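You operate a simulated robot arm through the tools that you are given. There is no shell and no other tool. Be economical: measure what you need, move in short steps, check, and stop when the job is done.

You run a simulated two-armed robot. Do the job below in one go: nothing can be reset, and whatever is moved stays where it is left.

TASK
Pick up the blue top filter with one hand, pass it to the other hand and put it on the top of the long bench. Set down upright: blue top filter.

Only the result counts: the job must be done as asked and must still hold three seconds after the hand-in. Knocking over, shifting, dropping, spilling or breaking anything else fails it.

THE ROBOT
Two 7-joint arms with two-finger parallel grippers on one trunk, on a base that drives. Base frame: it is fixed to the floor where the robot stands at the start and does not move with it; the origin is under the middle of the robot, x ahead of it, y to its left, z up; the surface under the hand at the start is at about z = 0.85. Lengths are in m, angles in degrees, forces in N, time in s.
The left shoulder is at the start at [0.062, 0.198, 1.104], the right one opposite. With the tool pointing down near the work surface each hand reaches from about 0.3 to 0.72 m from the robot's upright axis, wherever it stands, measured 20 degrees to its own side. Places, roughly: blue top filter (6x6x10 cm) [0.5, 0.1, 0.9]; top of the long bench [0.6, 2.8, 0.8]. Payload 1.57 kg a hand.
Tool frame (each hand has its own): the origin (TCP) lies between the finger pads and is the grasp point; the fingertips stand 0.03 m ahead of it; z points along the fingers, y is the line along which they close. Largest opening 0.11 m; finger width 0.024, thickness 0.012; the body of the gripper, 0.048 by 0.112 m, starts 0.078 m behind the TCP.
Orientation is told as [roll, pitch, yaw] about the base's x, y, z axes, in that order, counted from this pose: with the fingers straight down and closing along the base's y, the tool's x points along the base's -x, its y along +y and its z along -z.

THE INTERFACE
- The arms move only by the tool drive_tool. It takes "left_commands", "right_commands" or both (then of equal length, played together; a hand with none holds still); each is a list of rows, each a list of 3 entries, a list of its own where there are three numbers: the shift along the tool's x, y, z in units of 30 mm (1.0 is 30 mm), then the turn, a rotation vector about the tool's x, y, z in units of 4 degrees (1.0 is 4 degrees), then the opening, from 0 (shut) to 1 (fully open). In form: [[[x, y, z], [ax, ay, az], hand], ...]. A call has 1 to 8 rows; each row shifts and turns the commanded pose from where the row before left it, along the tool's axes as they then stand. A call with a number of a shift or a turn outside -1 to 1 is refused whole. Each row takes 0.2 s and may step no farther than 0.05 m and 8.6 degrees from the row before; otherwise, or with a gripper value out of range, the whole call is refused. A pose out of reach is approached as far as the arm can. The call stops where the force on the tool passes 40 N (or 10 N more than at its start, if that is more) or the arm is blocked; 0.2 s more then pass. The fingers move at their own pace (about 0.072 m/s each) and stop on an object; they squeeze with about 28 N. The grip force told is the motor's: it shows also when the fingers shut on nothing. Time passes only in rows, and 0.2 s behind the last, so rows that do not move let the fingers close. It gives the time, the measured TCP pose, the force on the tool (base axes), the opening and the grip force at its end, in the units of the frame above (readings bear some noise), with the torque about the TCP (base axes, N m) and any sound that the robot's microphone picked up, and new pictures: "pictures" is both (left out), scene, wrist or none (wrist: the cameras of the hands that moved).
- Cameras (640 x 400 px; columns grow to the right, rows downward): "scene" is now at [0.1023, 0.0273, 1.6819]; the picture's right is [0.35, -0.94, 0.00], its down [-0.77, -0.29, -0.57] and it looks along [0.53, 0.20, -0.82] (base axes); focal length 260 px, centre (320, 200). "left" rides on the left gripper at [0.07, -0.016, -0.141] in its tool frame; the picture's right is [0.23, 0.97, 0.00], its down [-0.86, 0.20, -0.48] and it looks along [-0.47, 0.11, 0.88] (tool axes); focal length 222 px, centre (320, 200). "right" rides on the right gripper at [0.07, 0.016, -0.141] in its tool frame; the picture's right is [-0.23, 0.97, 0.00], its down [-0.85, -0.20, -0.48] and it looks along [-0.47, -0.11, 0.88] (tool axes); focal length 222 px, centre (320, 200). There is no depth. A picture from a camera that has moved, and an enlarged one, comes with that camera's place and axes in the base frame and with its lens.
- move_column(by): slides the trunk up (or, below 0, down) by that many m; the arms and the scene camera ride with it, the base frame stays. It gives what a move gives, with no picture.
- drive_base(legs): drives the robot by 1 to 6 legs, each [ahead, left, turn to the left] in m, m and degrees, along the robot's own axes; the way and the turn of a leg run together, so that a leg with both is an arc; at most 1.5 m and 180 degrees a leg. The arms and the cameras ride along, it lands a little off, and it stops where it bumps. It gives what a move gives, and a new picture of the scene camera.
- turn_head(pan, tilt): turns the head with the scene camera to pan (to the left, within 86 degrees either way) and tilt (down, from -29 to 69), counted from straight ahead of the robot. It gives what a move gives, and a new picture of the scene camera.
- close_up(camera, box): a new picture of the part [left, top, right, bottom] of that camera's present view, enlarged. The clock stands still meanwhile.
- hand_in(): hands the job in; it is judged then, once.

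Work in short steps. Places have to be worked out from the pictures, the camera data and where the tool is seen: move nearer, look again, correct. Check each grasp and each placing, and mend what went wrong. You have 120 turns and 260 pictures in all, those below and enlarged ones among them. Open the grippers and draw the arms clear of the work before you hand the job in, unless the task says otherwise; then end with one line.

The tools are called after "Call:" as name(argument=value, ...) on one line, values as JSON. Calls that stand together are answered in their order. drive_tool: Moves the arms, as the interface text tells. Its arguments: {"type":"object","properties":{"left_commands":{"type":"array"},"right_commands":{"type":"array"},"pictures":{"type":"string","enum":["both","scene","wrist","none"]}},"required":[]} The other tools are called the same way: move_column (by) slides the trunk up or down; drive_base (legs) drives the base; turn_head (pan, tilt) turns the head that bears the scene camera; close_up (camera, box) takes an enlarged picture of a part of a camera's view; hand_in () hands the job in.

At the start:

```text
time: 0.0
left_position: [0.5304, 0.3255, 1.1176]
left_ee_rot: [-0.1, 0.0, 0.0]
left_ft_force: [0.3, 0.1, 0.7]
left_wrist_torque: [-0.01, 0.0, 0.01]
left_grip_width: 0.11
left_grip_force: 0.0
right_position: [0.3787, -0.0322, 1.1104]
right_ee_rot: [-0.1, 0.1, 0.0]
right_ft_force: [0.7, 0.3, -0.7]
right_wrist_torque: [-0.01, -0.01, 0.02]
right_grip_width: 0.1101
right_grip_force: 0.1
trunk travel left (down, up): [-0.7, 0.29]
robot x, y, heading: [0.0009, -0.0048, -0.2]
head pan, tilt: [20.8, 55.2]
```

scene: 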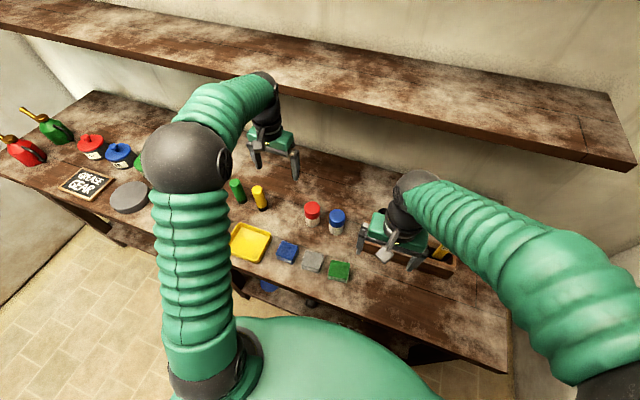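
right: 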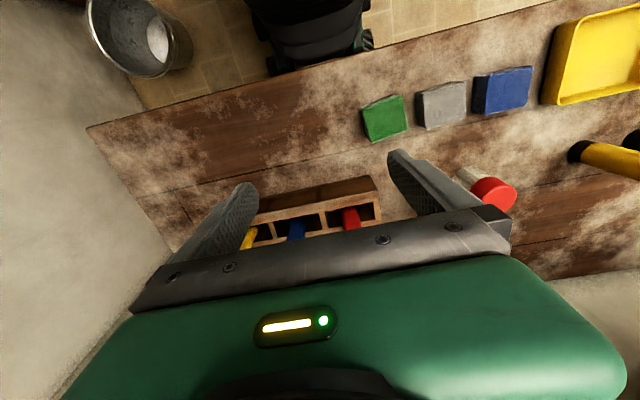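
left: 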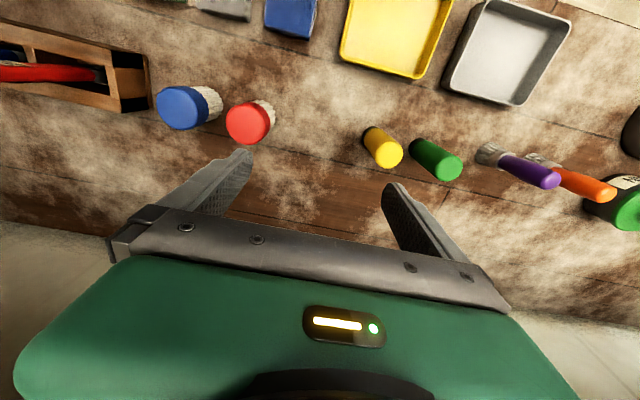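

The blue top filter is at about (0.53, 0.135), with the red one about 8.6 cm to its left. I'll bring the right hand above it and move the left hand aside.

Call:
drive_tool(right_commands=[[[-0.84, 0.93, 0], [0, 0, 0], 1], [[-0.84, 0.93, 0], [0, 0, 0], 1], [[-0.84, 0.93, 0], [0, 0, 0], 1], [[-0.84, 0.93, 0], [0, 0, 0], 1], [[-0.84, 0.93, 0], [0, 0, 0], 1], [[-0.84, 0.93, 0], [0, 0, -1], 1], [[0, 0, 0], [0, 0, -1], 1], [[0, 0, 0], [0, 0, -1], 1]], left_commands=[[[0.5, 1, 0], [0, 0, 0], 1], [[0.5, 1, 0], [0, 0, 0], 1], [[0.5, 1, 0], [0, 0, 0], 1], [[0.5, 1, 0], [0, 0, 0], 1], [[0.5, 1, 0], [0, 0, 0], 1], [[0, 0, 0], [0, 0, 0], 1], [[0, 0, 0], [0, 0, 0], 1], [[0, 0, 0], [0, 0, 0], 1]], pictures="none")

Call:
drive_tool(right_commands=[[[0, 0, 0], [0, 0, -1], 1], [[0, 0, 0], [0, 0, -1], 1], [[0, 0, 0], [0, 0, -1], 1], [[0, 0, 0], [0, 0, -1], 1], [[0, 0, 0], [0, 0, -1], 1], [[0, 0, 0], [0, 0, -1], 1], [[0, 0, 0], [0, 0, -1], 1], [[0, 0, 0], [0, 0, -1], 1]], pictures="none")

Call:
drive_tool(right_commands=[[[0, 0, 0], [0, 0, -1], 1], [[0, 0, 0], [0, 0, -1], 1], [[0, 0, 0], [0, 0, -1], 1], [[0, 0, 0], [0, 0, -1], 1]], pictures="both")

```text
time: 1.8
left_position: [0.4543, 0.4735, 1.1169]
left_ee_rot: [0.0, -0.1, -0.1]
left_ft_force: [0.0, 0.9, 0.3]
left_wrist_torque: [0.0, -0.01, -0.05]
left_grip_width: 0.1097
left_grip_force: 0.1
right_position: [0.5344, 0.1295, 1.1153]
right_ee_rot: [0.1, -0.3, 11.5]
right_ft_force: [0.7, -0.3, 0.2]
right_wrist_torque: [-0.03, 0.01, 0.04]
right_grip_width: 0.1101
right_grip_force: 0.2
trunk travel left (down, up): [-0.7, 0.29]
robot x, y, heading: [0.0014, 0.0004, 0.0]
head pan, tilt: [20.8, 55.2]
```

```text
time: 3.6
left_position: [0.4535, 0.4747, 1.1155]
left_ee_rot: [-0.1, 0.0, 0.1]
left_ft_force: [-0.1, -0.9, -0.4]
left_wrist_torque: [0.0, -0.02, 0.03]
left_grip_width: 0.1102
left_grip_force: 0.1
right_position: [0.5301, 0.1379, 1.1103]
right_ee_rot: [-0.1, 0.1, 44.1]
right_ft_force: [-0.6, -0.8, 0.7]
right_wrist_torque: [0.01, 0.0, 0.01]
right_grip_width: 0.1102
right_grip_force: 0.1
trunk travel left (down, up): [-0.7, 0.29]
robot x, y, heading: [-0.0027, 0.0004, -0.2]
head pan, tilt: [20.8, 55.2]
```

```text
time: 4.6
left_position: [0.4536, 0.4747, 1.1162]
left_ee_rot: [0.0, 0.0, -0.1]
left_ft_force: [0.2, -0.8, 0.1]
left_wrist_torque: [0.06, -0.04, 0.01]
left_grip_width: 0.11
left_grip_force: 0.1
right_position: [0.5295, 0.1348, 1.1119]
right_ee_rot: [0.0, -0.1, 60.1]
right_ft_force: [-0.3, -0.2, 0.2]
right_wrist_torque: [0.0, 0.03, 0.01]
right_grip_width: 0.1098
right_grip_force: 0.2
trunk travel left (down, up): [-0.7, 0.29]
robot x, y, heading: [-0.0006, 0.0005, -0.0]
head pan, tilt: [20.8, 55.2]
camera scene: at [0.1028, 0.0293, 1.6818], right [0.35, -0.94, 0.0], down [-0.77, -0.29, -0.57], along [0.53, 0.2, -0.82], focal length 260 px, centre (320, 200)
camera right: at [0.4816, 0.0831, 1.2541], right [-0.73, 0.68, 0.0], down [0.6, 0.64, 0.48], along [0.33, 0.35, -0.88], focal length 222 px, centre (320, 200)
```

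scene: 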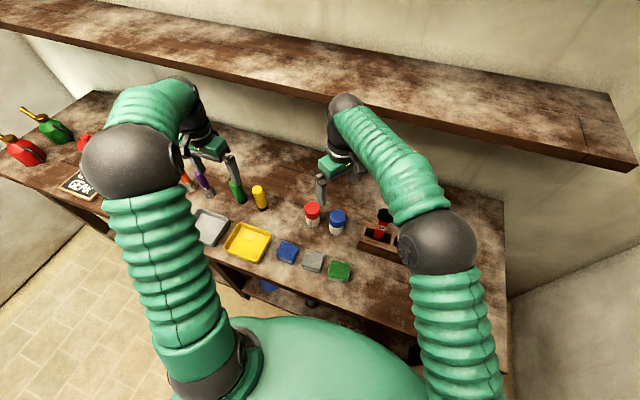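
right: 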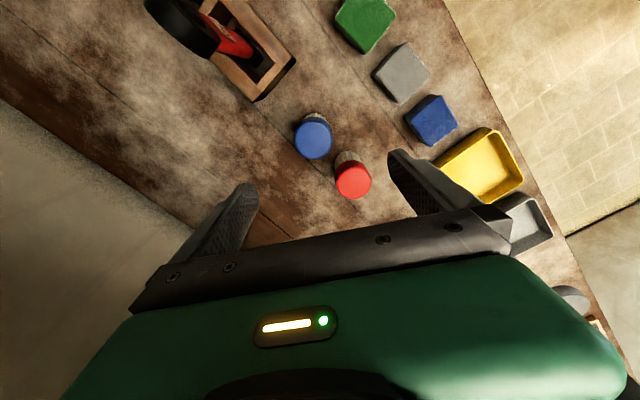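

Blue's cap is at about (0.535, 0.130) and its top is near z 0.95. I'll correct the offset, lower until the fingertips are just above the cap, and look.

Call:
drive_tool(right_commands=[[[0.05, -0.24, 0.5], [0, 0, 0], 0.9], [[0, 0, 1], [0, 0, 0], 0.9], [[0, 0, 1], [0, 0, 0], 0.9], [[0, 0, 1], [0, 0, 0], 0.9], [[0, 0, 0.2], [0, 0, 0], 0.9]], pictures="both")

```text
time: 5.8
left_position: [0.4544, 0.4748, 1.1179]
left_ee_rot: [-0.1, 0.0, 0.0]
left_ft_force: [0.4, -0.3, -0.4]
left_wrist_torque: [0.03, 0.05, -0.03]
left_grip_width: 0.1099
left_grip_force: 0.1
right_position: [0.5353, 0.1319, 0.9994]
right_ee_rot: [-0.1, 0.0, 59.9]
right_ft_force: [0.3, -0.7, 0.4]
right_wrist_torque: [0.01, 0.0, 0.04]
right_grip_width: 0.0988
right_grip_force: 0.1
trunk travel left (down, up): [-0.7, 0.29]
robot x, y, heading: [0.0032, -0.0014, 0.0]
head pan, tilt: [20.8, 55.2]
camera scene: at [0.1028, 0.0294, 1.6818], right [0.35, -0.94, 0.0], down [-0.77, -0.29, -0.57], along [0.53, 0.2, -0.82], focal length 260 px, centre (320, 200)
camera right: at [0.4873, 0.0787, 1.1401], right [-0.73, 0.68, 0.0], down [0.6, 0.64, 0.48], along [0.33, 0.35, -0.88], focal length 222 px, centre (320, 200)
```

scene: 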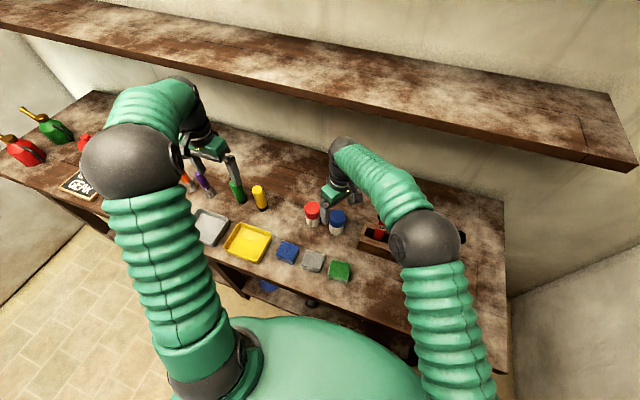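
right: 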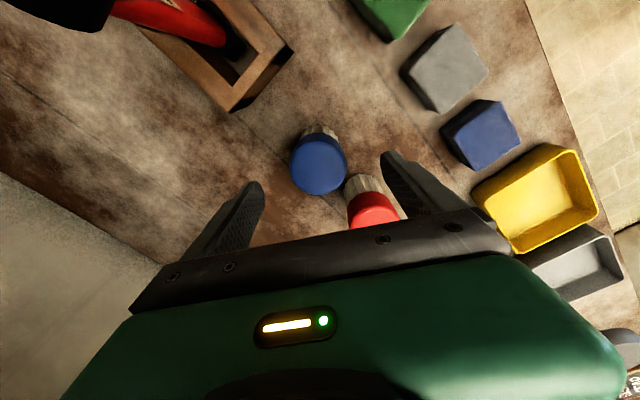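

Aligned, and the fingers clear the red filter. I'll descend to z about 0.93 and close.

Call:
drive_tool(right_commands=[[[0.07, -0.05, 0.6], [0, 0, 0], 0.9], [[0, 0, 0.6], [0, 0, 0], 0.9], [[0, 0, 0.6], [0, 0, 0], 0.9], [[0, 0, 0.5], [0, 0, 0], 0.9], [[0, 0, 0], [0, 0, 0], 0.9]], pictures="wrist")

```text
time: 7.0
left_position: [0.4546, 0.4753, 1.1171]
left_ee_rot: [-0.1, 0.0, 0.0]
left_ft_force: [0.0, -0.5, 1.0]
left_wrist_torque: [0.0, -0.01, 0.04]
left_grip_width: 0.1098
left_grip_force: 0.0
right_position: [0.5365, 0.1293, 0.929]
right_ee_rot: [0.0, 0.0, 60.1]
right_ft_force: [-1.3, -0.5, -1.2]
right_wrist_torque: [0.01, -0.01, 0.04]
right_grip_width: 0.0991
right_grip_force: 0.1
trunk travel left (down, up): [-0.7, 0.29]
robot x, y, heading: [0.0005, -0.0001, -0.2]
head pan, tilt: [20.8, 55.2]
camera right: at [0.4887, 0.077, 1.0725], right [-0.73, 0.68, 0.0], down [0.6, 0.64, 0.48], along [0.33, 0.35, -0.88], focal length 222 px, centre (320, 200)
```

right: 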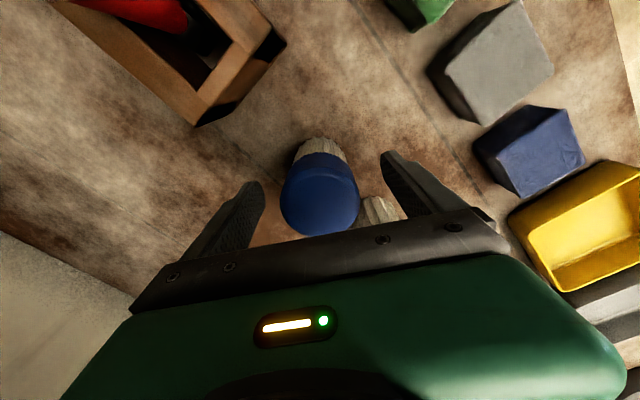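

The filter sits between the fingers, so I'll close and then lift a little.

Call:
drive_tool(right_commands=[[[0, 0, 0], [0, 0, 0], 0], [[0, 0, 0], [0, 0, 0], 0], [[0, 0, 0], [0, 0, 0], 0], [[0, 0, 0], [0, 0, 0], 0], [[0, 0, -0.4], [0, 0, 0], 0], [[0, 0, -0.6], [0, 0, 0], 0], [[0, 0, -1], [0, 0, 0], 0], [[0, 0, -1], [0, 0, 0], 0]], pictures="both")

```text
time: 8.8
left_position: [0.4534, 0.4751, 1.1169]
left_ee_rot: [0.0, 0.0, 0.0]
left_ft_force: [0.3, 0.1, 0.1]
left_wrist_torque: [0.0, -0.03, 0.0]
left_grip_width: 0.11
left_grip_force: 0.0
right_position: [0.5374, 0.1281, 1.022]
right_ee_rot: [0.1, 0.0, 60.0]
right_ft_force: [-0.3, -0.6, -0.4]
right_wrist_torque: [-0.01, 0.0, 0.01]
right_grip_width: 0.0534
right_grip_force: 28.0
trunk travel left (down, up): [-0.7, 0.29]
robot x, y, heading: [-0.001, 0.0007, -0.1]
head pan, tilt: [20.8, 55.2]
camera scene: at [0.1023, 0.0291, 1.6818], right [0.35, -0.94, 0.0], down [-0.77, -0.29, -0.57], along [0.53, 0.2, -0.82], focal length 260 px, centre (320, 200)
camera right: at [0.4886, 0.076, 1.1655], right [-0.73, 0.68, 0.0], down [0.6, 0.64, 0.48], along [0.33, 0.35, -0.88], focal length 222 px, centre (320, 200)
```

scene: 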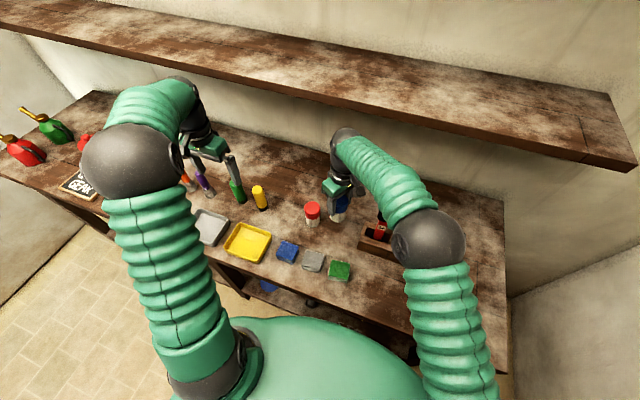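
right: 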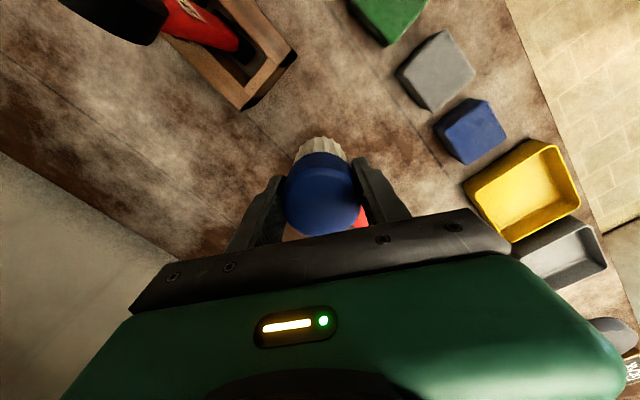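

The cap is held firmly at 53 mm wide and clear of the bench. I'll raise it and bring it to about (0.50, 0.0, 1.12), while the left hand starts yawing toward the receiving pose.

Call:
drive_tool(right_commands=[[[0, 0, -1], [0, 0, 0], 0], [[0, 0, -1], [0, 0, 0], 0], [[0.86, -0.21, -0.26], [0, 0, 0], 0], [[0.86, -0.21, -0.26], [0, 0, 0], 0], [[0.86, -0.21, -0.26], [0, 0, 0], 0], [[0.86, -0.21, -0.26], [0, 0, 0], 0], [[0.86, -0.21, -0.26], [0, 0, 0], 0], [[0, 0, 0], [0, 0, 1], 0]], left_commands=[[[0, 0, 0], [0, 0, 1], 1], [[0, 0, 0], [0, 0, 1], 1], [[0, 0, 0], [0, 0, 1], 1], [[0, 0, 0], [0, 0, 1], 1], [[0, 0, 0], [0, 0, 1], 1], [[0, 0, 0], [0, 0, 1], 1], [[0, 0, 0], [0, 0, 1], 1], [[0, 0, 0], [0, 0, 1], 1]], pictures="none")

Call:
drive_tool(right_commands=[[[0, 0, 0], [0, 0, 1], 0], [[0, 0, 0], [0, 0, 1], 0], [[0, 0, 0], [0, 0, 1], 0], [[0, 0, 0], [0, 0, 1], 0], [[0, 0, 0], [0, 0, 1], 0], [[0, 0, 0], [0, 0, 1], 0], [[0, 0, 0], [0, 0, 1], 0], [[0, 0, 0], [0, 0, 1], 0]], left_commands=[[[0, 0, 0], [0, 0, 1], 1], [[0, 0, 0], [0, 0, 1], 1], [[0, 0, 0], [0, 0, 1], 1], [[0, 0, 0], [0, 0, 1], 1], [[0, 0, 0], [0, 0, 1], 1], [[0, 0, 0], [0, 0, 1], 1], [[0, 0, 0], [0, 0, 1], 1], [[0, 0, 0], [0, 0, 1], 1]], pictures="both")

```text
time: 10.6
left_position: [0.4539, 0.4755, 1.118]
left_ee_rot: [0.0, -0.1, -32.1]
left_ft_force: [0.5, 0.0, -0.2]
left_wrist_torque: [0.0, -0.03, 0.04]
left_grip_width: 0.1098
left_grip_force: 0.0
right_position: [0.5002, -0.0005, 1.1191]
right_ee_rot: [0.1, 0.0, 56.0]
right_ft_force: [-0.2, -0.5, -1.2]
right_wrist_torque: [0.0, 0.05, -0.01]
right_grip_width: 0.0533
right_grip_force: 27.5
trunk travel left (down, up): [-0.7, 0.29]
robot x, y, heading: [0.0013, 0.0005, -0.1]
head pan, tilt: [20.8, 55.2]
```

```text
time: 12.4
left_position: [0.4566, 0.475, 1.1172]
left_ee_rot: [0.0, -0.1, -64.1]
left_ft_force: [0.1, 0.0, 0.0]
left_wrist_torque: [0.04, 0.01, -0.01]
left_grip_width: 0.1103
left_grip_force: 0.0
right_position: [0.4997, 0.0007, 1.1206]
right_ee_rot: [-0.1, 0.0, 23.9]
right_ft_force: [-0.7, 0.3, -0.9]
right_wrist_torque: [-0.01, 0.02, 0.02]
right_grip_width: 0.0534
right_grip_force: 27.7
trunk travel left (down, up): [-0.7, 0.29]
robot x, y, heading: [-0.0022, 0.0004, -0.0]
head pan, tilt: [20.8, 55.2]
camera scene: at [0.1027, 0.0286, 1.6818], right [0.35, -0.94, 0.0], down [-0.77, -0.29, -0.57], along [0.53, 0.2, -0.82], focal length 260 px, centre (320, 200)
camera right: at [0.4299, -0.0128, 1.2629], right [-0.19, 0.98, 0.0], down [0.86, 0.17, 0.48], along [0.47, 0.09, -0.88], focal length 222 px, centre (320, 200)
camera left: at [0.4106, 0.5312, 1.2579], right [0.78, 0.63, 0.0], down [0.55, -0.68, 0.48], along [0.3, -0.37, -0.88], focal length 222 px, centre (320, 200)
```

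scene: 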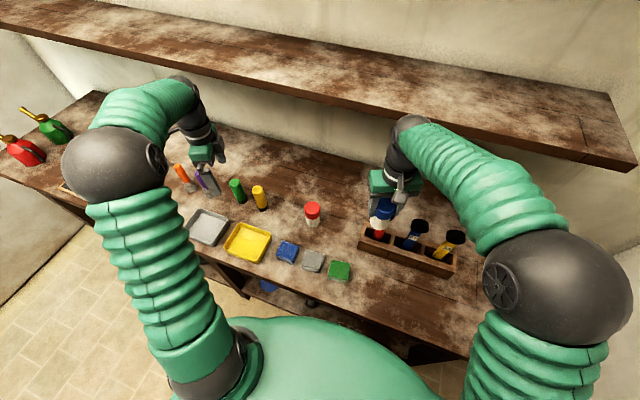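
right: 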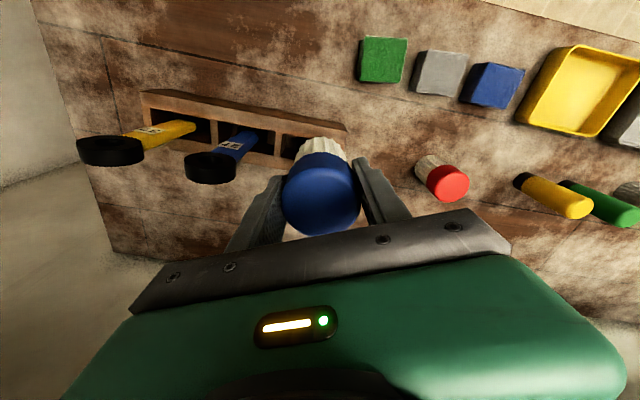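
left: 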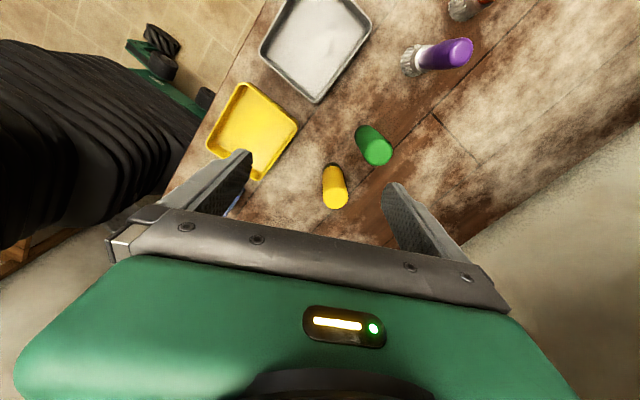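

Yaws are matched (left −64, right 24). I'll pitch the left hand up by 56°, so its fingers point sideways to the right and about 34° below horizontal.

Call:
drive_tool(left_commands=[[[0, 0, 0], [0, -1, 0], 1], [[0, 0, 0], [0, -1, 0], 1], [[0, 0, 0], [0, -1, 0], 1], [[0, 0, 0], [0, -1, 0], 1], [[0, 0, 0], [0, -1, 0], 1], [[0, 0, 0], [0, -1, 0], 1], [[0, 0, 0], [0, -1, 0], 1]], pictures="none")

Call:
drive_tool(left_commands=[[[0, 0, 0], [0, -1, 0], 1], [[0, 0, 0], [0, -1, 0], 1], [[0, 0, 0], [0, -1, 0], 1], [[0, 0, 0], [0, -1, 0], 1], [[0, 0, 0], [0, -1, 0], 1], [[0, 0, 0], [0, -1, 0], 1], [[0, 0, 0], [0, -1, 0], 1]], pictures="both")

```text
time: 14.0
left_position: [0.4547, 0.4768, 1.1182]
left_ee_rot: [0.0, -28.1, -64.0]
left_ft_force: [-0.4, -0.9, -0.1]
left_wrist_torque: [-0.04, 0.0, 0.0]
left_grip_width: 0.1099
left_grip_force: 0.1
right_position: [0.4994, 0.0015, 1.1202]
right_ee_rot: [-0.1, 0.0, 24.0]
right_ft_force: [0.5, 0.0, -0.9]
right_wrist_torque: [-0.04, -0.02, -0.02]
right_grip_width: 0.0533
right_grip_force: 27.4
trunk travel left (down, up): [-0.7, 0.29]
robot x, y, heading: [0.0004, 0.003, -0.1]
head pan, tilt: [20.8, 55.2]
```

```text
time: 15.6
left_position: [0.4542, 0.4761, 1.117]
left_ee_rot: [0.1, -56.1, -63.9]
left_ft_force: [-0.5, 0.5, 0.8]
left_wrist_torque: [0.0, 0.0, -0.02]
left_grip_width: 0.1099
left_grip_force: 0.2
right_position: [0.4985, 0.0016, 1.1202]
right_ee_rot: [-0.2, 0.0, 23.9]
right_ft_force: [0.3, 1.0, -0.4]
right_wrist_torque: [-0.01, 0.04, 0.0]
right_grip_width: 0.0532
right_grip_force: 27.8
trunk travel left (down, up): [-0.7, 0.29]
robot x, y, heading: [-0.0007, 0.0011, -0.0]
head pan, tilt: [20.8, 55.2]
camera scene: at [0.1024, 0.0307, 1.6818], right [0.35, -0.94, 0.0], down [-0.77, -0.29, -0.57], along [0.53, 0.2, -0.82], focal length 260 px, centre (320, 200)
camera left: at [0.3715, 0.6104, 1.137], right [0.82, 0.54, -0.19], down [0.21, 0.02, 0.98], along [0.53, -0.84, -0.1], focal length 222 px, centre (320, 200)
```

scene: 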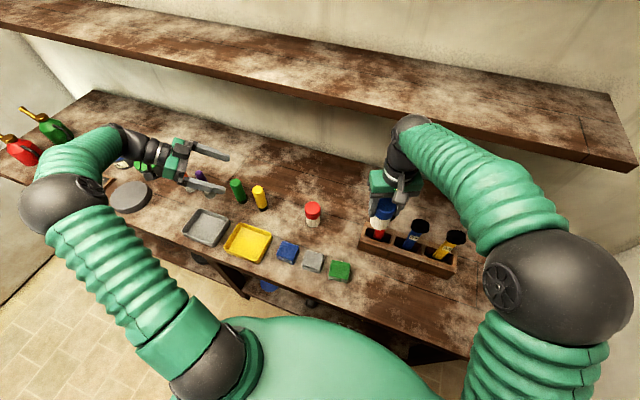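
left: 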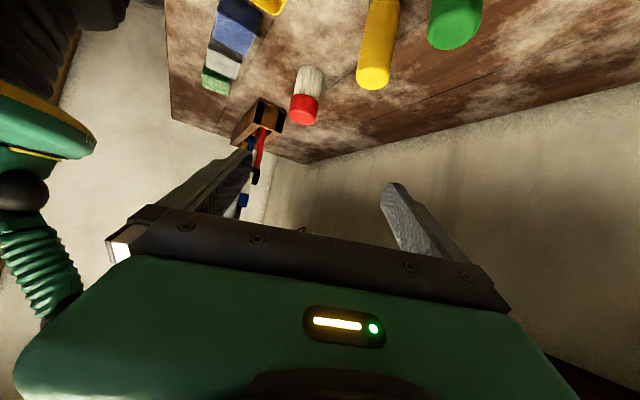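

Both hands are oriented as wanted. I'll move the left hand most of the way toward its pre-grasp point, about 13 cm off the filter's lower body.

Call:
drive_tool(left_commands=[[[-0.72, -0.56, 0.836], [0, 0, 0], 1], [[-0.72, -0.56, 0.836], [0, 0, 0], 1], [[-0.72, -0.56, 0.836], [0, 0, 0], 1], [[-0.72, -0.56, 0.836], [0, 0, 0], 1], [[-0.72, -0.56, 0.836], [0, 0, 0], 1], [[-0.72, -0.56, 0.836], [0, 0, 0], 1], [[-0.72, -0.56, 0.836], [0, 0, 0], 1], [[-0.72, -0.56, 0.836], [0, 0, 0], 1]], pictures="both")

```text
time: 17.4
left_position: [0.4491, 0.178, 1.1508]
left_ee_rot: [0.1, -56.0, -63.9]
left_ft_force: [-0.5, 0.5, -0.1]
left_wrist_torque: [0.01, 0.0, 0.03]
left_grip_width: 0.1099
left_grip_force: 0.0
right_position: [0.4995, 0.0002, 1.1202]
right_ee_rot: [0.0, 0.1, 24.0]
right_ft_force: [-0.5, 0.1, -1.5]
right_wrist_torque: [0.01, 0.0, 0.0]
right_grip_width: 0.0533
right_grip_force: 27.5
trunk travel left (down, up): [-0.7, 0.29]
robot x, y, heading: [0.0001, -0.0014, -0.1]
head pan, tilt: [20.8, 55.2]
camera scene: at [0.1018, 0.0255, 1.6819], right [0.35, -0.94, 0.0], down [-0.77, -0.29, -0.57], along [0.53, 0.2, -0.82], focal length 260 px, centre (320, 200)
camera left: at [0.3663, 0.3108, 1.1705], right [0.82, 0.54, -0.19], down [0.21, 0.01, 0.98], along [0.53, -0.84, -0.11], focal length 222 px, centre (320, 200)
```

scene: 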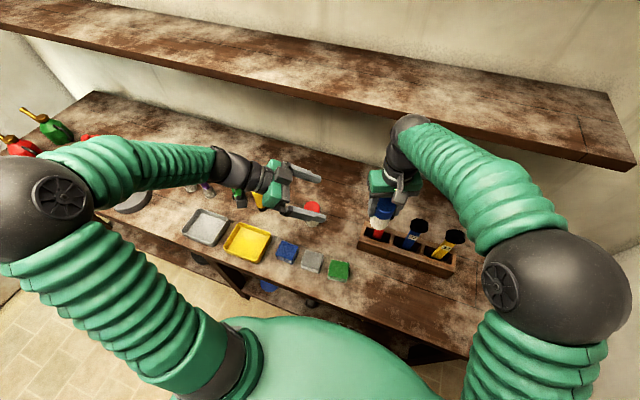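
left: 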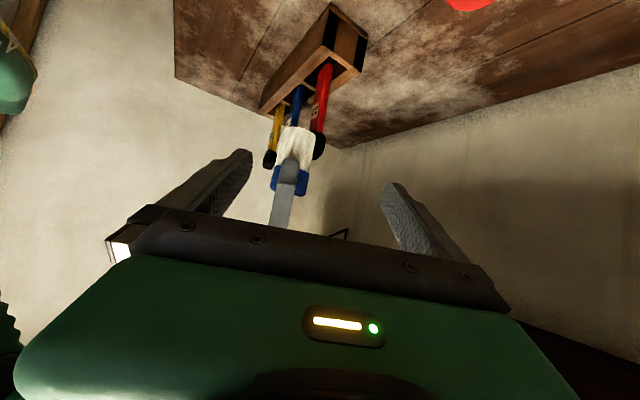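

The filter is visible between the left fingers, with its bottom toward the top of this inverted view. I'll line up laterally and advance part of the way.

Call:
drive_tool(left_commands=[[[-0.45, -0.36, 0.67], [0, 0, 0], 1], [[-0.45, -0.36, 0.67], [0, 0, 0], 1], [[-0.45, -0.36, 0.67], [0, 0, 0], 1], [[0, 0, 0], [0, 0, 0], 1]], pictures="both")

```text
time: 18.4
left_position: [0.4518, 0.0987, 1.1494]
left_ee_rot: [0.0, -56.0, -64.0]
left_ft_force: [-0.3, 0.2, 1.7]
left_wrist_torque: [-0.02, 0.01, -0.01]
left_grip_width: 0.1103
left_grip_force: 0.0
right_position: [0.5008, 0.0005, 1.1211]
right_ee_rot: [0.0, 0.0, 24.0]
right_ft_force: [-0.2, 0.0, -1.5]
right_wrist_torque: [0.03, 0.0, 0.01]
right_grip_width: 0.0534
right_grip_force: 27.6
trunk travel left (down, up): [-0.7, 0.29]
robot x, y, heading: [-0.0034, 0.0005, -0.1]
head pan, tilt: [20.8, 55.2]
camera scene: at [0.1025, 0.0271, 1.6819], right [0.35, -0.94, 0.0], down [-0.77, -0.29, -0.57], along [0.53, 0.2, -0.82], focal length 260 px, centre (320, 200)
camera left: at [0.3693, 0.2318, 1.1697], right [0.82, 0.54, -0.19], down [0.21, 0.01, 0.98], along [0.53, -0.84, -0.1], focal length 222 px, centre (320, 200)
```

scene: 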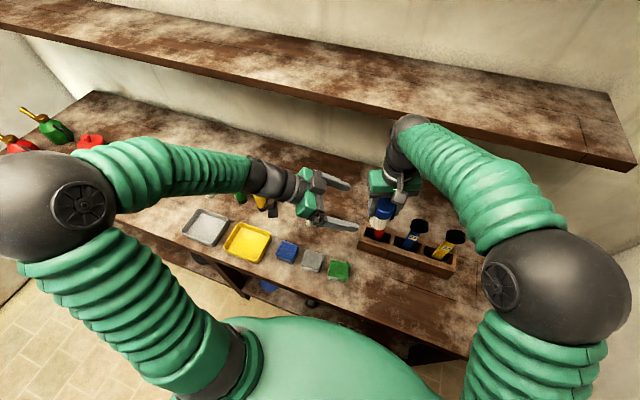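
left: 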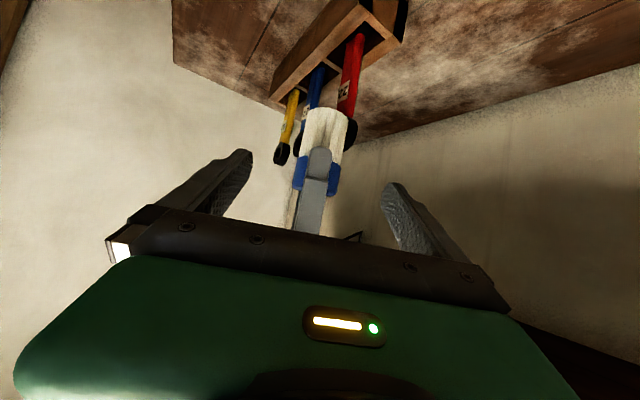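

The approach is aligned, but the tool handles in the tote sit close below. I'll raise the trunk 8 cm first, so both hands rise together.

Call:
move_column(by=0.08)

Call:
drive_tool(left_commands=[[[-0.05, 0, 0.8], [0, 0, 0], 1], [[0, 0, 0.8], [0, 0, 0], 1], [[0, 0, 0.7], [0, 0, 0], 1], [[0, 0, 0], [0, 0, 0], 1]], pictures="both")

```text
time: 19.6
left_position: [0.4521, 0.0984, 1.2293]
left_ee_rot: [0.1, -56.1, -64.0]
left_ft_force: [0.6, 1.4, -1.0]
left_wrist_torque: [-0.02, 0.0, -0.01]
left_grip_width: 0.1099
left_grip_force: 0.0
right_position: [0.4997, -0.0002, 1.1998]
right_ee_rot: [-0.1, 0.0, 24.1]
right_ft_force: [-0.2, -0.6, -1.2]
right_wrist_torque: [-0.01, 0.02, 0.0]
right_grip_width: 0.0532
right_grip_force: 28.0
trunk travel left (down, up): [-0.78, 0.21]
robot x, y, heading: [0.0016, -0.0003, 0.1]
head pan, tilt: [20.8, 55.2]
```

```text
time: 20.6
left_position: [0.4779, 0.0455, 1.1898]
left_ee_rot: [0.0, -56.2, -64.0]
left_ft_force: [0.0, 0.1, 0.3]
left_wrist_torque: [0.01, 0.02, 0.0]
left_grip_width: 0.1101
left_grip_force: 0.1
right_position: [0.4983, 0.0002, 1.2008]
right_ee_rot: [-0.2, 0.0, 24.1]
right_ft_force: [0.5, 0.1, -0.6]
right_wrist_torque: [-0.02, 0.0, -0.03]
right_grip_width: 0.0534
right_grip_force: 27.8
trunk travel left (down, up): [-0.78, 0.21]
robot x, y, heading: [0.0013, 0.0002, -0.0]
head pan, tilt: [20.8, 55.2]
camera scene: at [0.1022, 0.0276, 1.7619], right [0.35, -0.94, 0.0], down [-0.77, -0.29, -0.57], along [0.53, 0.2, -0.82], focal length 260 px, centre (320, 200)
camera left: at [0.3944, 0.1792, 1.21], right [0.82, 0.54, -0.19], down [0.21, 0.01, 0.98], along [0.53, -0.84, -0.1], focal length 222 px, centre (320, 200)
```

scene: 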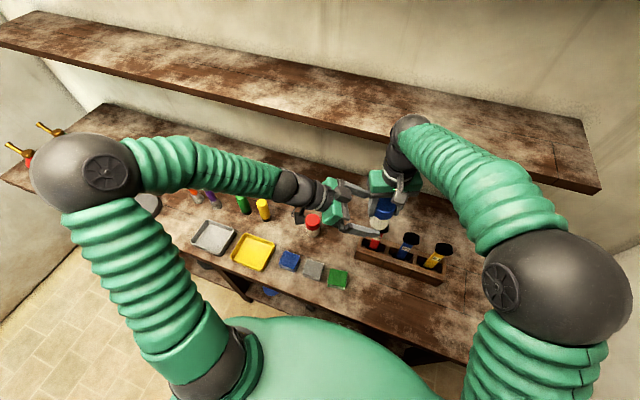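
left: 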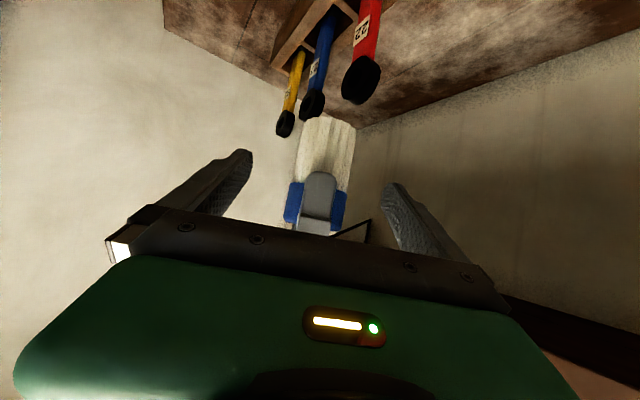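

Clear of the tools. I'll make the final advance of about 47 mm, then check before closing.

Call:
drive_tool(left_commands=[[[0, 0, 0.6], [0, 0, 0], 1], [[0, 0, 0.6], [0, 0, 0], 1], [[0, 0, 0.35], [0, 0, 0], 1], [[0, 0, 0], [0, 0, 0], 1]], pictures="wrist")

Call:
close_up(camera="scene", box=[280, 130, 460, 270])

```text
time: 21.6
left_position: [0.4942, 0.0112, 1.1667]
left_ee_rot: [0.0, -56.0, -64.0]
left_ft_force: [0.5, 0.2, -0.7]
left_wrist_torque: [-0.01, 0.02, -0.03]
left_grip_width: 0.1099
left_grip_force: 0.2
right_position: [0.4998, 0.0, 1.2005]
right_ee_rot: [-0.1, -0.1, 24.0]
right_ft_force: [0.6, -0.3, -1.5]
right_wrist_torque: [0.02, -0.02, 0.02]
right_grip_width: 0.0531
right_grip_force: 28.3
trunk travel left (down, up): [-0.78, 0.21]
robot x, y, heading: [0.0022, -0.0004, -0.1]
head pan, tilt: [20.8, 55.2]
camera left: at [0.4119, 0.1451, 1.1864], right [0.82, 0.54, -0.19], down [0.21, 0.01, 0.98], along [0.53, -0.84, -0.1], focal length 222 px, centre (320, 200)
```

left: 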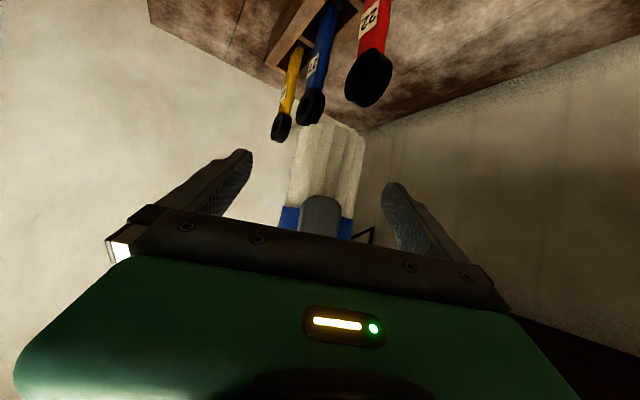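

```text
2.86 times, centred on (370, 200) of scene
camera zoom: at [0.1028, 0.0275, 1.7619], right [0.35, -0.94, 0.0], down [-0.77, -0.29, -0.57], along [0.53, 0.2, -0.82], focal length 742 px, centre (177, 200)
```

zoom: 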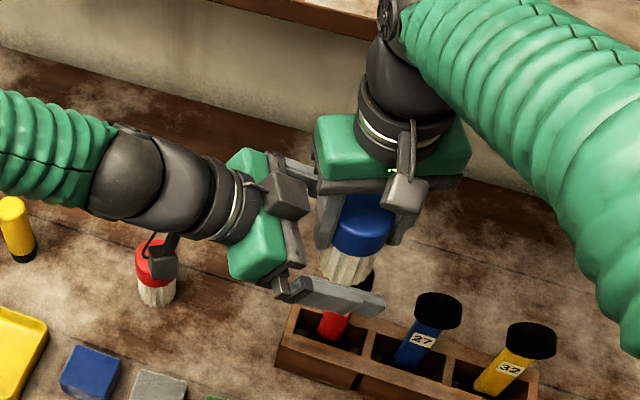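

The lower body is between the left fingers and the body of the hand is clear. I'll close the left hand.

Call:
drive_tool(left_commands=[[[0, 0, 0], [0, 0, 0], 0], [[0, 0, 0], [0, 0, 0], 0], [[0, 0, 0], [0, 0, 0], 0], [[0, 0, 0], [0, 0, 0], 0], [[0, 0, 0], [0, 0, 0], 0]], pictures="wrist")

Call:
close_up(camera="scene", box=[280, 130, 460, 270])

```text
time: 22.8
left_position: [0.4952, 0.0143, 1.1665]
left_ee_rot: [0.1, -56.0, -63.9]
left_ft_force: [18.4, 4.3, -2.5]
left_wrist_torque: [-0.02, 0.15, 0.09]
left_grip_width: 0.0508
left_grip_force: 28.0
right_position: [0.4986, 0.0011, 1.1995]
right_ee_rot: [0.1, 0.2, 24.0]
right_ft_force: [-18.3, -4.4, 3.0]
right_wrist_torque: [-0.12, 0.4, 0.13]
right_grip_width: 0.0534
right_grip_force: 27.7
trunk travel left (down, up): [-0.78, 0.21]
robot x, y, heading: [-0.0023, 0.0016, -0.1]
head pan, tilt: [20.8, 55.2]
camera left: at [0.4126, 0.1461, 1.1864], right [0.82, 0.54, -0.19], down [0.21, 0.01, 0.98], along [0.53, -0.84, -0.1], focal length 222 px, centre (320, 200)
```

left: 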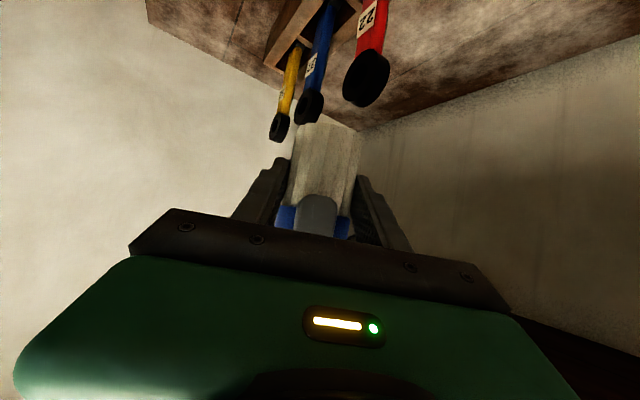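

```text
2.86 times, centred on (370, 200) of scene
camera zoom: at [0.1029, 0.0275, 1.7618], right [0.35, -0.94, 0.0], down [-0.77, -0.29, -0.57], along [0.53, 0.2, -0.82], focal length 742 px, centre (177, 200)
```

zoom: 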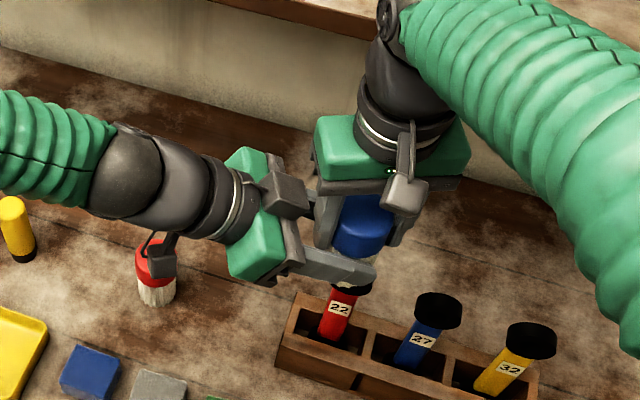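

The left hand holds the filter (50.8 mm). There is an 18 N sideways strain between the hands, so I'll relax it with a small left shift before releasing.

Call:
drive_tool(left_commands=[[[0, 0.06, 0], [0, 0, 0], 0], [[0, 0, 0], [0, 0, 0], 0]], pictures="none")

```text
time: 23.4
left_position: [0.4968, 0.0128, 1.1667]
left_ee_rot: [0.0, -56.2, -64.0]
left_ft_force: [17.4, 2.2, 0.5]
left_wrist_torque: [0.19, 0.04, 0.02]
left_grip_width: 0.0509
left_grip_force: 28.7
right_position: [0.4987, 0.0016, 1.1998]
right_ee_rot: [0.1, 0.1, 24.0]
right_ft_force: [-17.1, -4.1, -0.4]
right_wrist_torque: [-0.26, 0.54, 0.17]
right_grip_width: 0.0534
right_grip_force: 27.8
trunk travel left (down, up): [-0.78, 0.21]
robot x, y, heading: [0.0002, 0.0024, 0.2]
head pan, tilt: [20.8, 55.2]
```

Call:
drive_tool(left_commands=[[[0, 0.1, 0], [0, 0, 0], 0], [[0, 0, 0], [0, 0, 0], 0]], pictures="none")

```text
time: 24.0
left_position: [0.4985, 0.0122, 1.1665]
left_ee_rot: [-0.1, -56.2, -64.1]
left_ft_force: [0.7, 2.3, 6.3]
left_wrist_torque: [0.02, -0.29, -0.14]
left_grip_width: 0.0504
left_grip_force: 27.9
right_position: [0.5006, -0.0007, 1.1996]
right_ee_rot: [0.0, -0.2, 24.1]
right_ft_force: [-0.9, -2.4, -7.7]
right_wrist_torque: [-0.15, 0.3, 0.14]
right_grip_width: 0.0534
right_grip_force: 27.9
trunk travel left (down, up): [-0.78, 0.21]
robot x, y, heading: [0.0024, -0.0012, 0.1]
head pan, tilt: [20.8, 55.2]
```

The strain is gone. I'll open the right hand only slightly, to 68 mm, so it clears the left palm.

Call:
drive_tool(right_commands=[[[0, 0, 0], [0, 0, 0], 0.61], [[0, 0, 0], [0, 0, 0], 0.61], [[0, 0, 0], [0, 0, 0], 0.61]], pictures="wrist")

Call:
close_up(camera="scene", box=[280, 130, 460, 270])

```text
time: 24.8
left_position: [0.4988, 0.0133, 1.1661]
left_ee_rot: [0.0, -56.2, -64.1]
left_ft_force: [0.0, 0.3, -0.1]
left_wrist_torque: [0.02, 0.02, 0.04]
left_grip_width: 0.0506
left_grip_force: 27.9
right_position: [0.5002, 0.001, 1.2006]
right_ee_rot: [-0.1, 0.0, 23.9]
right_ft_force: [-0.1, -0.5, -0.5]
right_wrist_torque: [0.0, -0.02, 0.01]
right_grip_width: 0.0672
right_grip_force: 0.1
trunk travel left (down, up): [-0.78, 0.21]
robot x, y, heading: [-0.0023, 0.0022, 0.0]
head pan, tilt: [20.8, 55.2]
camera right: at [0.43, -0.0128, 1.3429], right [-0.19, 0.98, 0.0], down [0.86, 0.17, 0.48], along [0.47, 0.09, -0.88], focal length 222 px, centre (320, 200)
```

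right: 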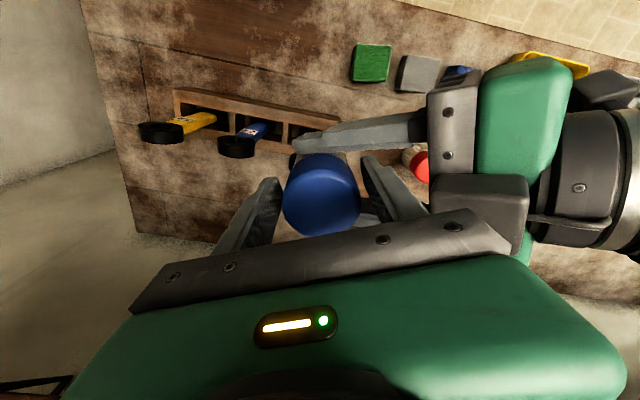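

```text
2.86 times, centred on (370, 200) of scene
camera zoom: at [0.1029, 0.0275, 1.7618], right [0.35, -0.94, 0.0], down [-0.77, -0.29, -0.57], along [0.53, 0.2, -0.82], focal length 742 px, centre (177, 200)
```

zoom: 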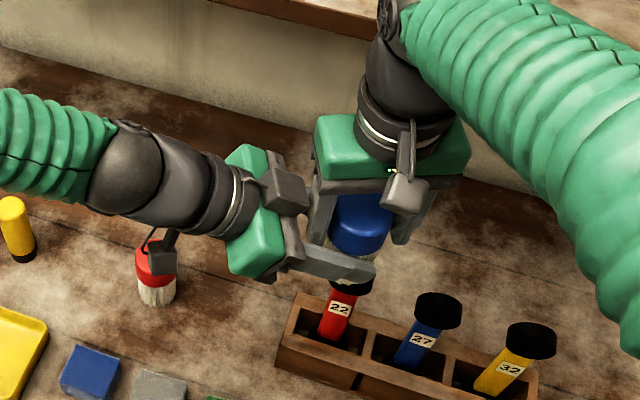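

The right hand is free with gaps on both sides. I'll raise it straight up.

Call:
drive_tool(right_commands=[[[0, 0, -0.5], [0, 0, 0], 0.61], [[0, 0, -0.7], [0, 0, 0], 0.61], [[0, 0, -0.8], [0, 0, 0], 0.61], [[0, 0, -0.8], [0, 0, 0], 0.61]], pictures="both")

```text
time: 25.8
left_position: [0.4996, 0.0139, 1.1657]
left_ee_rot: [-0.1, -56.0, -64.1]
left_ft_force: [0.1, 0.4, 0.0]
left_wrist_torque: [0.06, 0.01, -0.04]
left_grip_width: 0.0509
left_grip_force: 28.0
right_position: [0.499, 0.0013, 1.2842]
right_ee_rot: [-0.1, -0.1, 24.0]
right_ft_force: [0.7, -0.1, 0.1]
right_wrist_torque: [0.0, -0.02, -0.01]
right_grip_width: 0.067
right_grip_force: 0.1
trunk travel left (down, up): [-0.78, 0.21]
robot x, y, heading: [-0.0005, 0.0018, 0.0]
head pan, tilt: [20.8, 55.2]
camera scene: at [0.1026, 0.0275, 1.7618], right [0.35, -0.94, 0.0], down [-0.77, -0.29, -0.57], along [0.53, 0.2, -0.82], focal length 260 px, centre (320, 200)
camera right: at [0.4294, -0.0119, 1.4262], right [-0.19, 0.98, 0.0], down [0.86, 0.17, 0.48], along [0.47, 0.09, -0.88], focal length 222 px, centre (320, 200)
```

scene: 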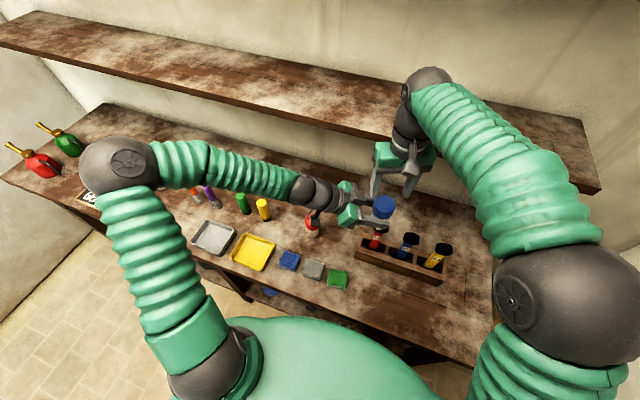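
right: 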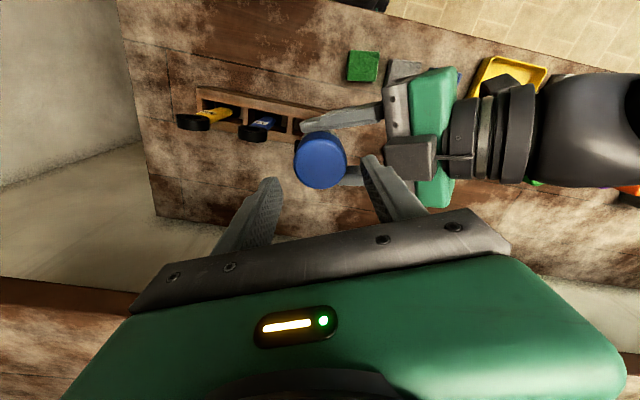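

The handover is done and the filter is upright in the left hand. I'll retract the right arm and look left for the long bench.

Call:
drive_tool(right_commands=[[[0.9, -0.38, 0], [0, 0, 0], 0.61], [[0.9, -0.38, 0], [0, 0, 0], 0.61], [[0.9, -0.38, 0], [0, 0, 0], 0.61], [[0.9, -0.38, 0], [0, 0, 0], 0.61], [[0.9, -0.38, 0], [0, 0, 0], 0.61], [[0.9, -0.38, 0], [0, 0, 0], 0.61]], pictures="none")

Call:
turn_head(pan=70, tilt=20)

```text
time: 27.2
left_position: [0.4981, 0.0132, 1.1673]
left_ee_rot: [0.1, -56.1, -64.1]
left_ft_force: [-0.2, -0.6, 0.0]
left_wrist_torque: [-0.02, 0.0, 0.01]
left_grip_width: 0.0507
left_grip_force: 28.1
right_position: [0.3785, -0.1287, 1.2876]
right_ee_rot: [0.0, -0.2, 24.0]
right_ft_force: [0.9, 0.6, 0.6]
right_wrist_torque: [-0.02, -0.01, 0.02]
right_grip_width: 0.0671
right_grip_force: 0.1
trunk travel left (down, up): [-0.78, 0.21]
robot x, y, heading: [0.0023, -0.0012, 0.1]
head pan, tilt: [20.8, 55.2]
```

```text
time: 28.3
left_position: [0.4991, 0.0141, 1.1659]
left_ee_rot: [-0.1, -56.0, -64.0]
left_ft_force: [-0.1, -0.8, -0.3]
left_wrist_torque: [-0.03, 0.01, -0.01]
left_grip_width: 0.0506
left_grip_force: 28.3
right_position: [0.378, -0.1272, 1.2858]
right_ee_rot: [0.0, -0.1, 24.0]
right_ft_force: [0.4, 0.7, 0.4]
right_wrist_torque: [-0.01, 0.0, 0.01]
right_grip_width: 0.0671
right_grip_force: 0.0
trunk travel left (down, up): [-0.78, 0.21]
robot x, y, heading: [0.0012, -0.0018, -0.3]
head pan, tilt: [70.0, 20.0]
camera scene: at [0.0666, 0.0888, 1.8142], right [0.94, -0.34, 0.0], down [-0.12, -0.32, -0.94], along [0.32, 0.88, -0.34], focal length 260 px, centre (320, 200)
```

scene: 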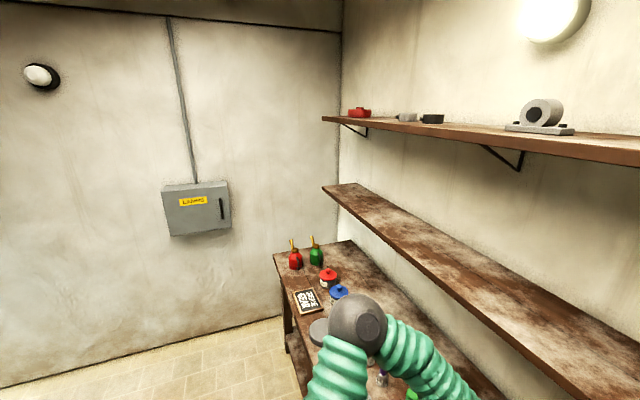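

The left wall is at y ≈ 2, short of the listed bench position, so I need to look around more. I'll check further left and to the right.

Call:
turn_head(pan=86, tilt=10)

Call:
turn_head(pan=-80, tilt=20)

```text
time: 29.1
left_position: [0.5, 0.0132, 1.1668]
left_ee_rot: [0.0, -55.8, -64.0]
left_ft_force: [-0.5, 0.1, 0.1]
left_wrist_torque: [0.05, 0.04, -0.02]
left_grip_width: 0.0506
left_grip_force: 27.9
right_position: [0.3801, -0.1285, 1.2858]
right_ee_rot: [0.0, 0.0, 24.0]
right_ft_force: [0.7, -1.1, 0.0]
right_wrist_torque: [-0.02, -0.02, -0.03]
right_grip_width: 0.067
right_grip_force: 0.1
trunk travel left (down, up): [-0.78, 0.21]
robot x, y, heading: [0.0001, -0.0016, 0.1]
head pan, tilt: [85.9, 10.0]
camera scene: at [0.0414, 0.094, 1.8305], right [1.0, -0.07, 0.0], down [-0.01, -0.17, -0.98], along [0.07, 0.98, -0.17], focal length 260 px, centre (320, 200)
```

scene: 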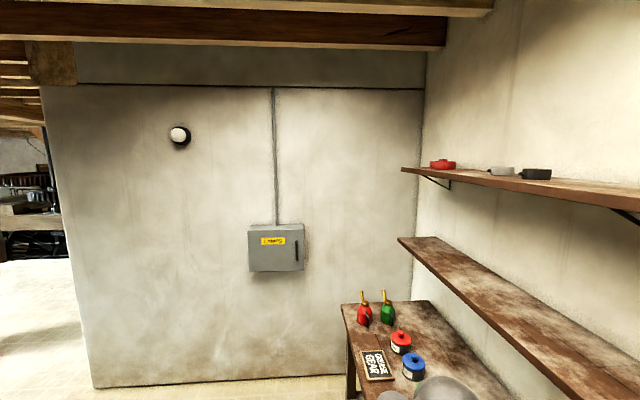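

```text
time: 31.7
left_position: [0.4991, 0.0125, 1.1667]
left_ee_rot: [0.0, -56.0, -64.0]
left_ft_force: [0.3, 0.1, 0.2]
left_wrist_torque: [0.02, -0.01, 0.05]
left_grip_width: 0.0508
left_grip_force: 27.8
right_position: [0.3792, -0.1279, 1.286]
right_ee_rot: [0.0, 0.0, 24.0]
right_ft_force: [0.1, -1.2, -0.5]
right_wrist_torque: [0.0, 0.01, 0.01]
right_grip_width: 0.067
right_grip_force: 0.0
trunk travel left (down, up): [-0.78, 0.21]
robot x, y, heading: [-0.0, -0.0002, 0.2]
head pan, tilt: [-80.0, 20.0]
camera scene: at [0.0511, -0.0906, 1.8144], right [-0.98, -0.17, 0.0], down [-0.06, 0.34, -0.94], along [0.16, -0.93, -0.34], focal length 260 px, centre (320, 200)
```

scene: 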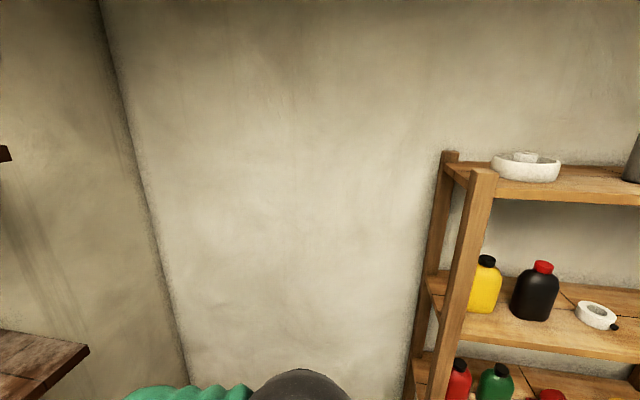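

A partition wall at y ≈ 2 ends at about x = −1.65, with another room beyond it. The long bench must be in there. I'll back away from this bench a little, then turn left to look.

Call:
drive_base(legs=[[-0.4, 0, 0]])

Call:
turn_head(pan=86, tilt=25)

```text
time: 34.1
left_position: [0.1065, 0.0131, 1.1642]
left_ee_rot: [-0.1, -56.0, -63.7]
left_ft_force: [0.6, 0.4, -1.3]
left_wrist_torque: [0.0, 0.03, 0.0]
left_grip_width: 0.0506
left_grip_force: 28.0
right_position: [-0.0139, -0.1277, 1.2852]
right_ee_rot: [-0.1, 0.1, 24.1]
right_ft_force: [-0.2, 0.1, 0.6]
right_wrist_torque: [0.02, -0.02, 0.01]
right_grip_width: 0.0672
right_grip_force: 0.2
trunk travel left (down, up): [-0.78, 0.21]
robot x, y, heading: [-0.3952, 0.0014, -0.0]
head pan, tilt: [-80.0, 20.0]
camera scene: at [-0.3397, -0.0907, 1.8142], right [-0.98, -0.18, 0.0], down [-0.06, 0.34, -0.94], along [0.16, -0.93, -0.34], focal length 260 px, centre (320, 200)
```

scene: 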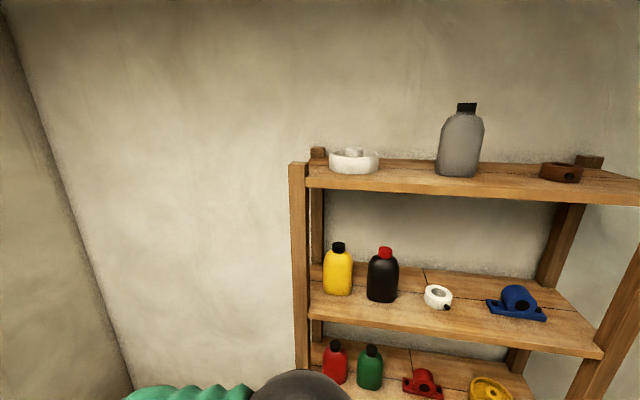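

```text
time: 36.7
left_position: [0.103, 0.0139, 1.1669]
left_ee_rot: [0.1, -56.1, -63.9]
left_ft_force: [0.9, -1.1, 0.6]
left_wrist_torque: [0.02, -0.01, -0.03]
left_grip_width: 0.0506
left_grip_force: 27.8
right_position: [-0.0178, -0.127, 1.2876]
right_ee_rot: [-0.1, 0.0, 24.0]
right_ft_force: [0.5, 0.4, -0.1]
right_wrist_torque: [0.0, -0.04, 0.01]
right_grip_width: 0.0672
right_grip_force: 0.1
trunk travel left (down, up): [-0.78, 0.21]
robot x, y, heading: [-0.3998, -0.0007, -0.0]
head pan, tilt: [85.9, 25.0]
camera scene: at [-0.3538, 0.0929, 1.8062], right [1.0, -0.07, 0.0], down [-0.03, -0.42, -0.91], along [0.06, 0.9, -0.42], focal length 260 px, centre (320, 200)
```

scene: 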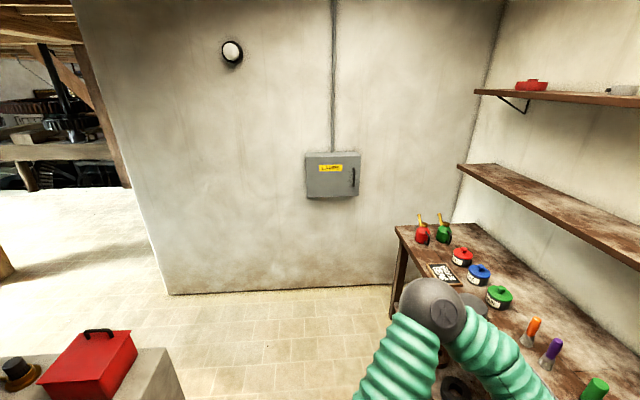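

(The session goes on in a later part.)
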